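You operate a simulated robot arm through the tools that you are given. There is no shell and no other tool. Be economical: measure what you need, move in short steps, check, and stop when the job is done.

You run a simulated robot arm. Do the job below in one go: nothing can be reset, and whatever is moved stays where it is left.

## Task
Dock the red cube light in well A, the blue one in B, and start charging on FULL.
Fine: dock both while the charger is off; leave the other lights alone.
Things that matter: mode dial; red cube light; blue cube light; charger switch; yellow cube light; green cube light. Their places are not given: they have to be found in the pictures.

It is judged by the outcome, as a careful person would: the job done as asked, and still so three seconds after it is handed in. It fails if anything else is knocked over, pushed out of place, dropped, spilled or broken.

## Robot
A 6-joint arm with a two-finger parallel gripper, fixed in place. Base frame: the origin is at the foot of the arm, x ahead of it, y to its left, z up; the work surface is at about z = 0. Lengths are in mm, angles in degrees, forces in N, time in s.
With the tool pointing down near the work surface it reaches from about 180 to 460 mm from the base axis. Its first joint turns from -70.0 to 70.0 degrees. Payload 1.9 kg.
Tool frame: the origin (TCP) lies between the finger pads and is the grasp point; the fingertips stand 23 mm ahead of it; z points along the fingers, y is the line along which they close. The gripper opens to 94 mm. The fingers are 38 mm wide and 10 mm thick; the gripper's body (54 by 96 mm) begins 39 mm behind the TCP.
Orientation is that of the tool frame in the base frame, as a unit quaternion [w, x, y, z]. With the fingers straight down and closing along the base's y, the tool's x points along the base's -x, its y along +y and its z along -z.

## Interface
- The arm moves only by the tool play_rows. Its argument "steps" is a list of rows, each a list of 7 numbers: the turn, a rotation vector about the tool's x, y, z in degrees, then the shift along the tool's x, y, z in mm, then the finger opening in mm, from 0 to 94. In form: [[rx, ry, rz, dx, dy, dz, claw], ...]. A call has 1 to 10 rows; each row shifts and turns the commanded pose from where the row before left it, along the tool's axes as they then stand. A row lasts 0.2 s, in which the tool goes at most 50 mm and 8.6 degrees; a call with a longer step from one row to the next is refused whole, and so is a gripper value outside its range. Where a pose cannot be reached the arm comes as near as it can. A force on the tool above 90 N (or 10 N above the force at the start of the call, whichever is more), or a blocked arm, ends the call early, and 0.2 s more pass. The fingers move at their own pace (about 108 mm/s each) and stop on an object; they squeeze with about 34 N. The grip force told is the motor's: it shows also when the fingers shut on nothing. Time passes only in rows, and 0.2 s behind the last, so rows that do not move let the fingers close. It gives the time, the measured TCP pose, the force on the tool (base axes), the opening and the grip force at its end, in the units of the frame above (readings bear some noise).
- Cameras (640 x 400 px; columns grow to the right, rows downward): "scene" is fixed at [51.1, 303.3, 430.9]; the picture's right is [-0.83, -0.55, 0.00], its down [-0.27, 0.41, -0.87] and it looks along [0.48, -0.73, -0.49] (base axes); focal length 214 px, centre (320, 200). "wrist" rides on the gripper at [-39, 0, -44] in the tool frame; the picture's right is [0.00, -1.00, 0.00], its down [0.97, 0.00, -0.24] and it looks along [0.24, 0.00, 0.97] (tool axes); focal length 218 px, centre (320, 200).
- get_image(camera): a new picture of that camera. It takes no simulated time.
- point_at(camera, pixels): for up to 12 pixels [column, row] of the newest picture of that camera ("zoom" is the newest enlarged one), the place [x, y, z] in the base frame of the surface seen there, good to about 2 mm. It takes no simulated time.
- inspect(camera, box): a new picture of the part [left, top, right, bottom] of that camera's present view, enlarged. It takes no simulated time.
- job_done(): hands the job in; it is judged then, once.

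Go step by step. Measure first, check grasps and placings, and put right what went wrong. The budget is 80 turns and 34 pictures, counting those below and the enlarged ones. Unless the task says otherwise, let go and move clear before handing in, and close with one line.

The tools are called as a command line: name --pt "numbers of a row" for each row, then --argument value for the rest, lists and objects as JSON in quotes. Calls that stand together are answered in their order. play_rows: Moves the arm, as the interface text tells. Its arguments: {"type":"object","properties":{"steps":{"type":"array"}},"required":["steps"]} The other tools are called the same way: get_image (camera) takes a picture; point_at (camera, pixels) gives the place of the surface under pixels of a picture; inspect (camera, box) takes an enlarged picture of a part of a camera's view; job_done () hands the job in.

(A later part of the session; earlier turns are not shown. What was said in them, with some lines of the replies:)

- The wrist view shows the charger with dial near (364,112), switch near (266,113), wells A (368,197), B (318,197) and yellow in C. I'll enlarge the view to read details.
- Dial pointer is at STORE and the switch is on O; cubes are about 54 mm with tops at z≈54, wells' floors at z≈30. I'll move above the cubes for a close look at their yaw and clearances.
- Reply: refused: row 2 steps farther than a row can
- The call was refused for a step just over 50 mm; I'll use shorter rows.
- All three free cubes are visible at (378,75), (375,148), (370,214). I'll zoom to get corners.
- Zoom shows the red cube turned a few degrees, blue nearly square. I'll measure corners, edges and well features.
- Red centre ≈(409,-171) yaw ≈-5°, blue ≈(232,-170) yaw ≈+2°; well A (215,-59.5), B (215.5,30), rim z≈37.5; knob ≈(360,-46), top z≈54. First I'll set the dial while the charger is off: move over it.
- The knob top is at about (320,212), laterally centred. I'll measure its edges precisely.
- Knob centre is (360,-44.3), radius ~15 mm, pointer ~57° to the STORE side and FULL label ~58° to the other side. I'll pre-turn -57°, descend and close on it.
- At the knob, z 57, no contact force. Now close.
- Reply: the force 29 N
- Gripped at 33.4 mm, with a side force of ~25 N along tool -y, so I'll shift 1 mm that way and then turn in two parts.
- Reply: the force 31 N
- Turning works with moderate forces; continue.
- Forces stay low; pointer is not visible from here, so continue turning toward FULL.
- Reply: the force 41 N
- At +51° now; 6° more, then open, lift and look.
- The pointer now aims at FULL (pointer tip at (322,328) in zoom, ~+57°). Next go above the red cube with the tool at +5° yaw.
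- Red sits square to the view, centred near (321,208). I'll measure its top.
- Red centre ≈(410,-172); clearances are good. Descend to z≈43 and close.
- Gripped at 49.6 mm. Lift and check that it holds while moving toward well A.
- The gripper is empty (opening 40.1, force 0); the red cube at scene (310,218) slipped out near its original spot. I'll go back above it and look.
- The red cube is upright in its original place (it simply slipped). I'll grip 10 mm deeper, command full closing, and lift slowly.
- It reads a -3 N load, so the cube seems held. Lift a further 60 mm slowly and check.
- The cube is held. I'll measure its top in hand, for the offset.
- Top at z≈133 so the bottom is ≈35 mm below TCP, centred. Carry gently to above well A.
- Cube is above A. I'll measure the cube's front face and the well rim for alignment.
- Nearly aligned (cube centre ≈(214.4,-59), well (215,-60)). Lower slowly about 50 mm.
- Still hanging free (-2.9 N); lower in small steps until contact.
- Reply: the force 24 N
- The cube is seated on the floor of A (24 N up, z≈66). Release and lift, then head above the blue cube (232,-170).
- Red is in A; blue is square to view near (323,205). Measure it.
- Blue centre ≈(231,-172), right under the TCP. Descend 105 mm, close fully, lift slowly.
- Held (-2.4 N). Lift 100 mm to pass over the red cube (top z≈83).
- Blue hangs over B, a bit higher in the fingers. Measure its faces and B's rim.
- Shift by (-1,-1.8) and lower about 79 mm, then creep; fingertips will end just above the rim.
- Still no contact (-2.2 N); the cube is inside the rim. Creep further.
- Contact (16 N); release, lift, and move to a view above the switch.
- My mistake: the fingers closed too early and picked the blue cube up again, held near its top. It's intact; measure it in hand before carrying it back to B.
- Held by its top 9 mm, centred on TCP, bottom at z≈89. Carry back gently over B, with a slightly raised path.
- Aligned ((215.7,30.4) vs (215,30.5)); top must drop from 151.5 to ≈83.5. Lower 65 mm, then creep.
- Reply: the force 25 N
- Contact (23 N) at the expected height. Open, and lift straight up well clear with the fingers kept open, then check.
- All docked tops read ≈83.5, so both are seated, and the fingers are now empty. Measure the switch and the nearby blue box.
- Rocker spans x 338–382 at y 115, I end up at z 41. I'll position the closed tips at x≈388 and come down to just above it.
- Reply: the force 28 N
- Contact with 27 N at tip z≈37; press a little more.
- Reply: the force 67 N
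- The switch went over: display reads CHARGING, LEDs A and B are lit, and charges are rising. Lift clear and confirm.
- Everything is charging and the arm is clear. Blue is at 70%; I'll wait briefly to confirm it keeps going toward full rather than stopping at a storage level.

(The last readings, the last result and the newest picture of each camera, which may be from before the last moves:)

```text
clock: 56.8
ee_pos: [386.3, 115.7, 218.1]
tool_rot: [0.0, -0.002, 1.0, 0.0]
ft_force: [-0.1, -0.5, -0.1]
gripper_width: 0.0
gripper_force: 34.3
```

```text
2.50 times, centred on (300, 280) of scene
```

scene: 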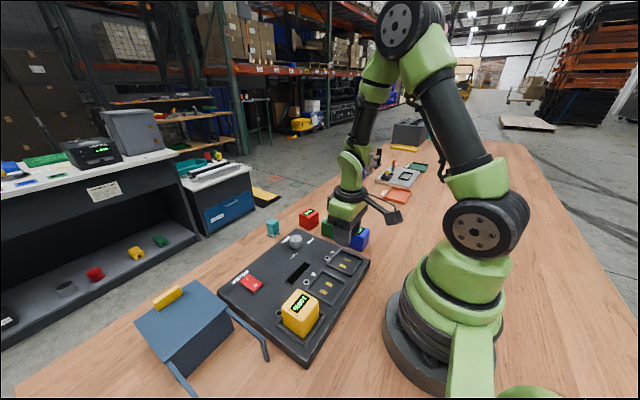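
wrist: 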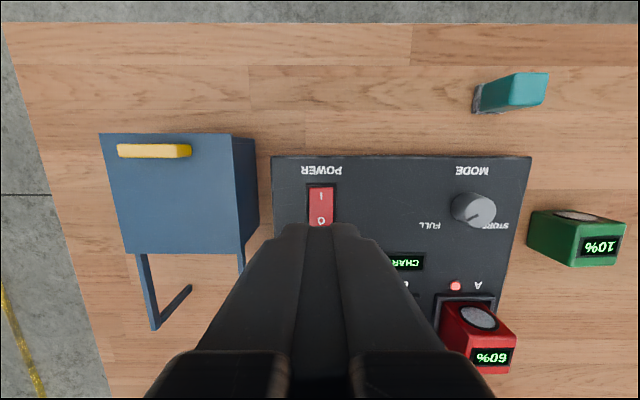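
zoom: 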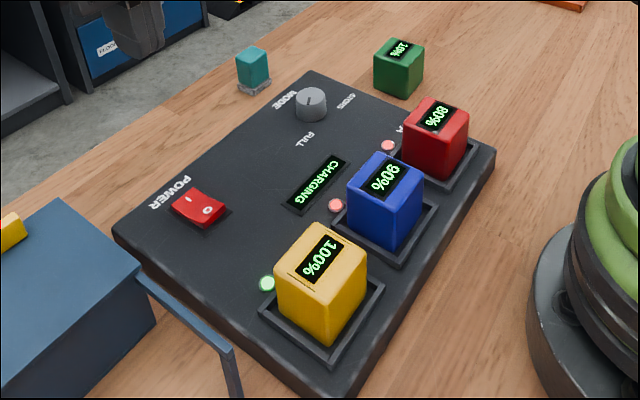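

Red is at 80% and blue at 90%, still charging on FULL, and the other lights were not touched. Handing in.

job_done

```text
The job is handed in.
```

The red light is docked in A and the blue in B, and the charger is running on FULL: at the last look red read 80%, blue 90%, both still rising. Both were docked before the switch went on, and the green and yellow lights were left alone. The red cube slipped on the first grip without moving from its spot, and I once lifted the blue cube back out of B by mistake before re-seating it.
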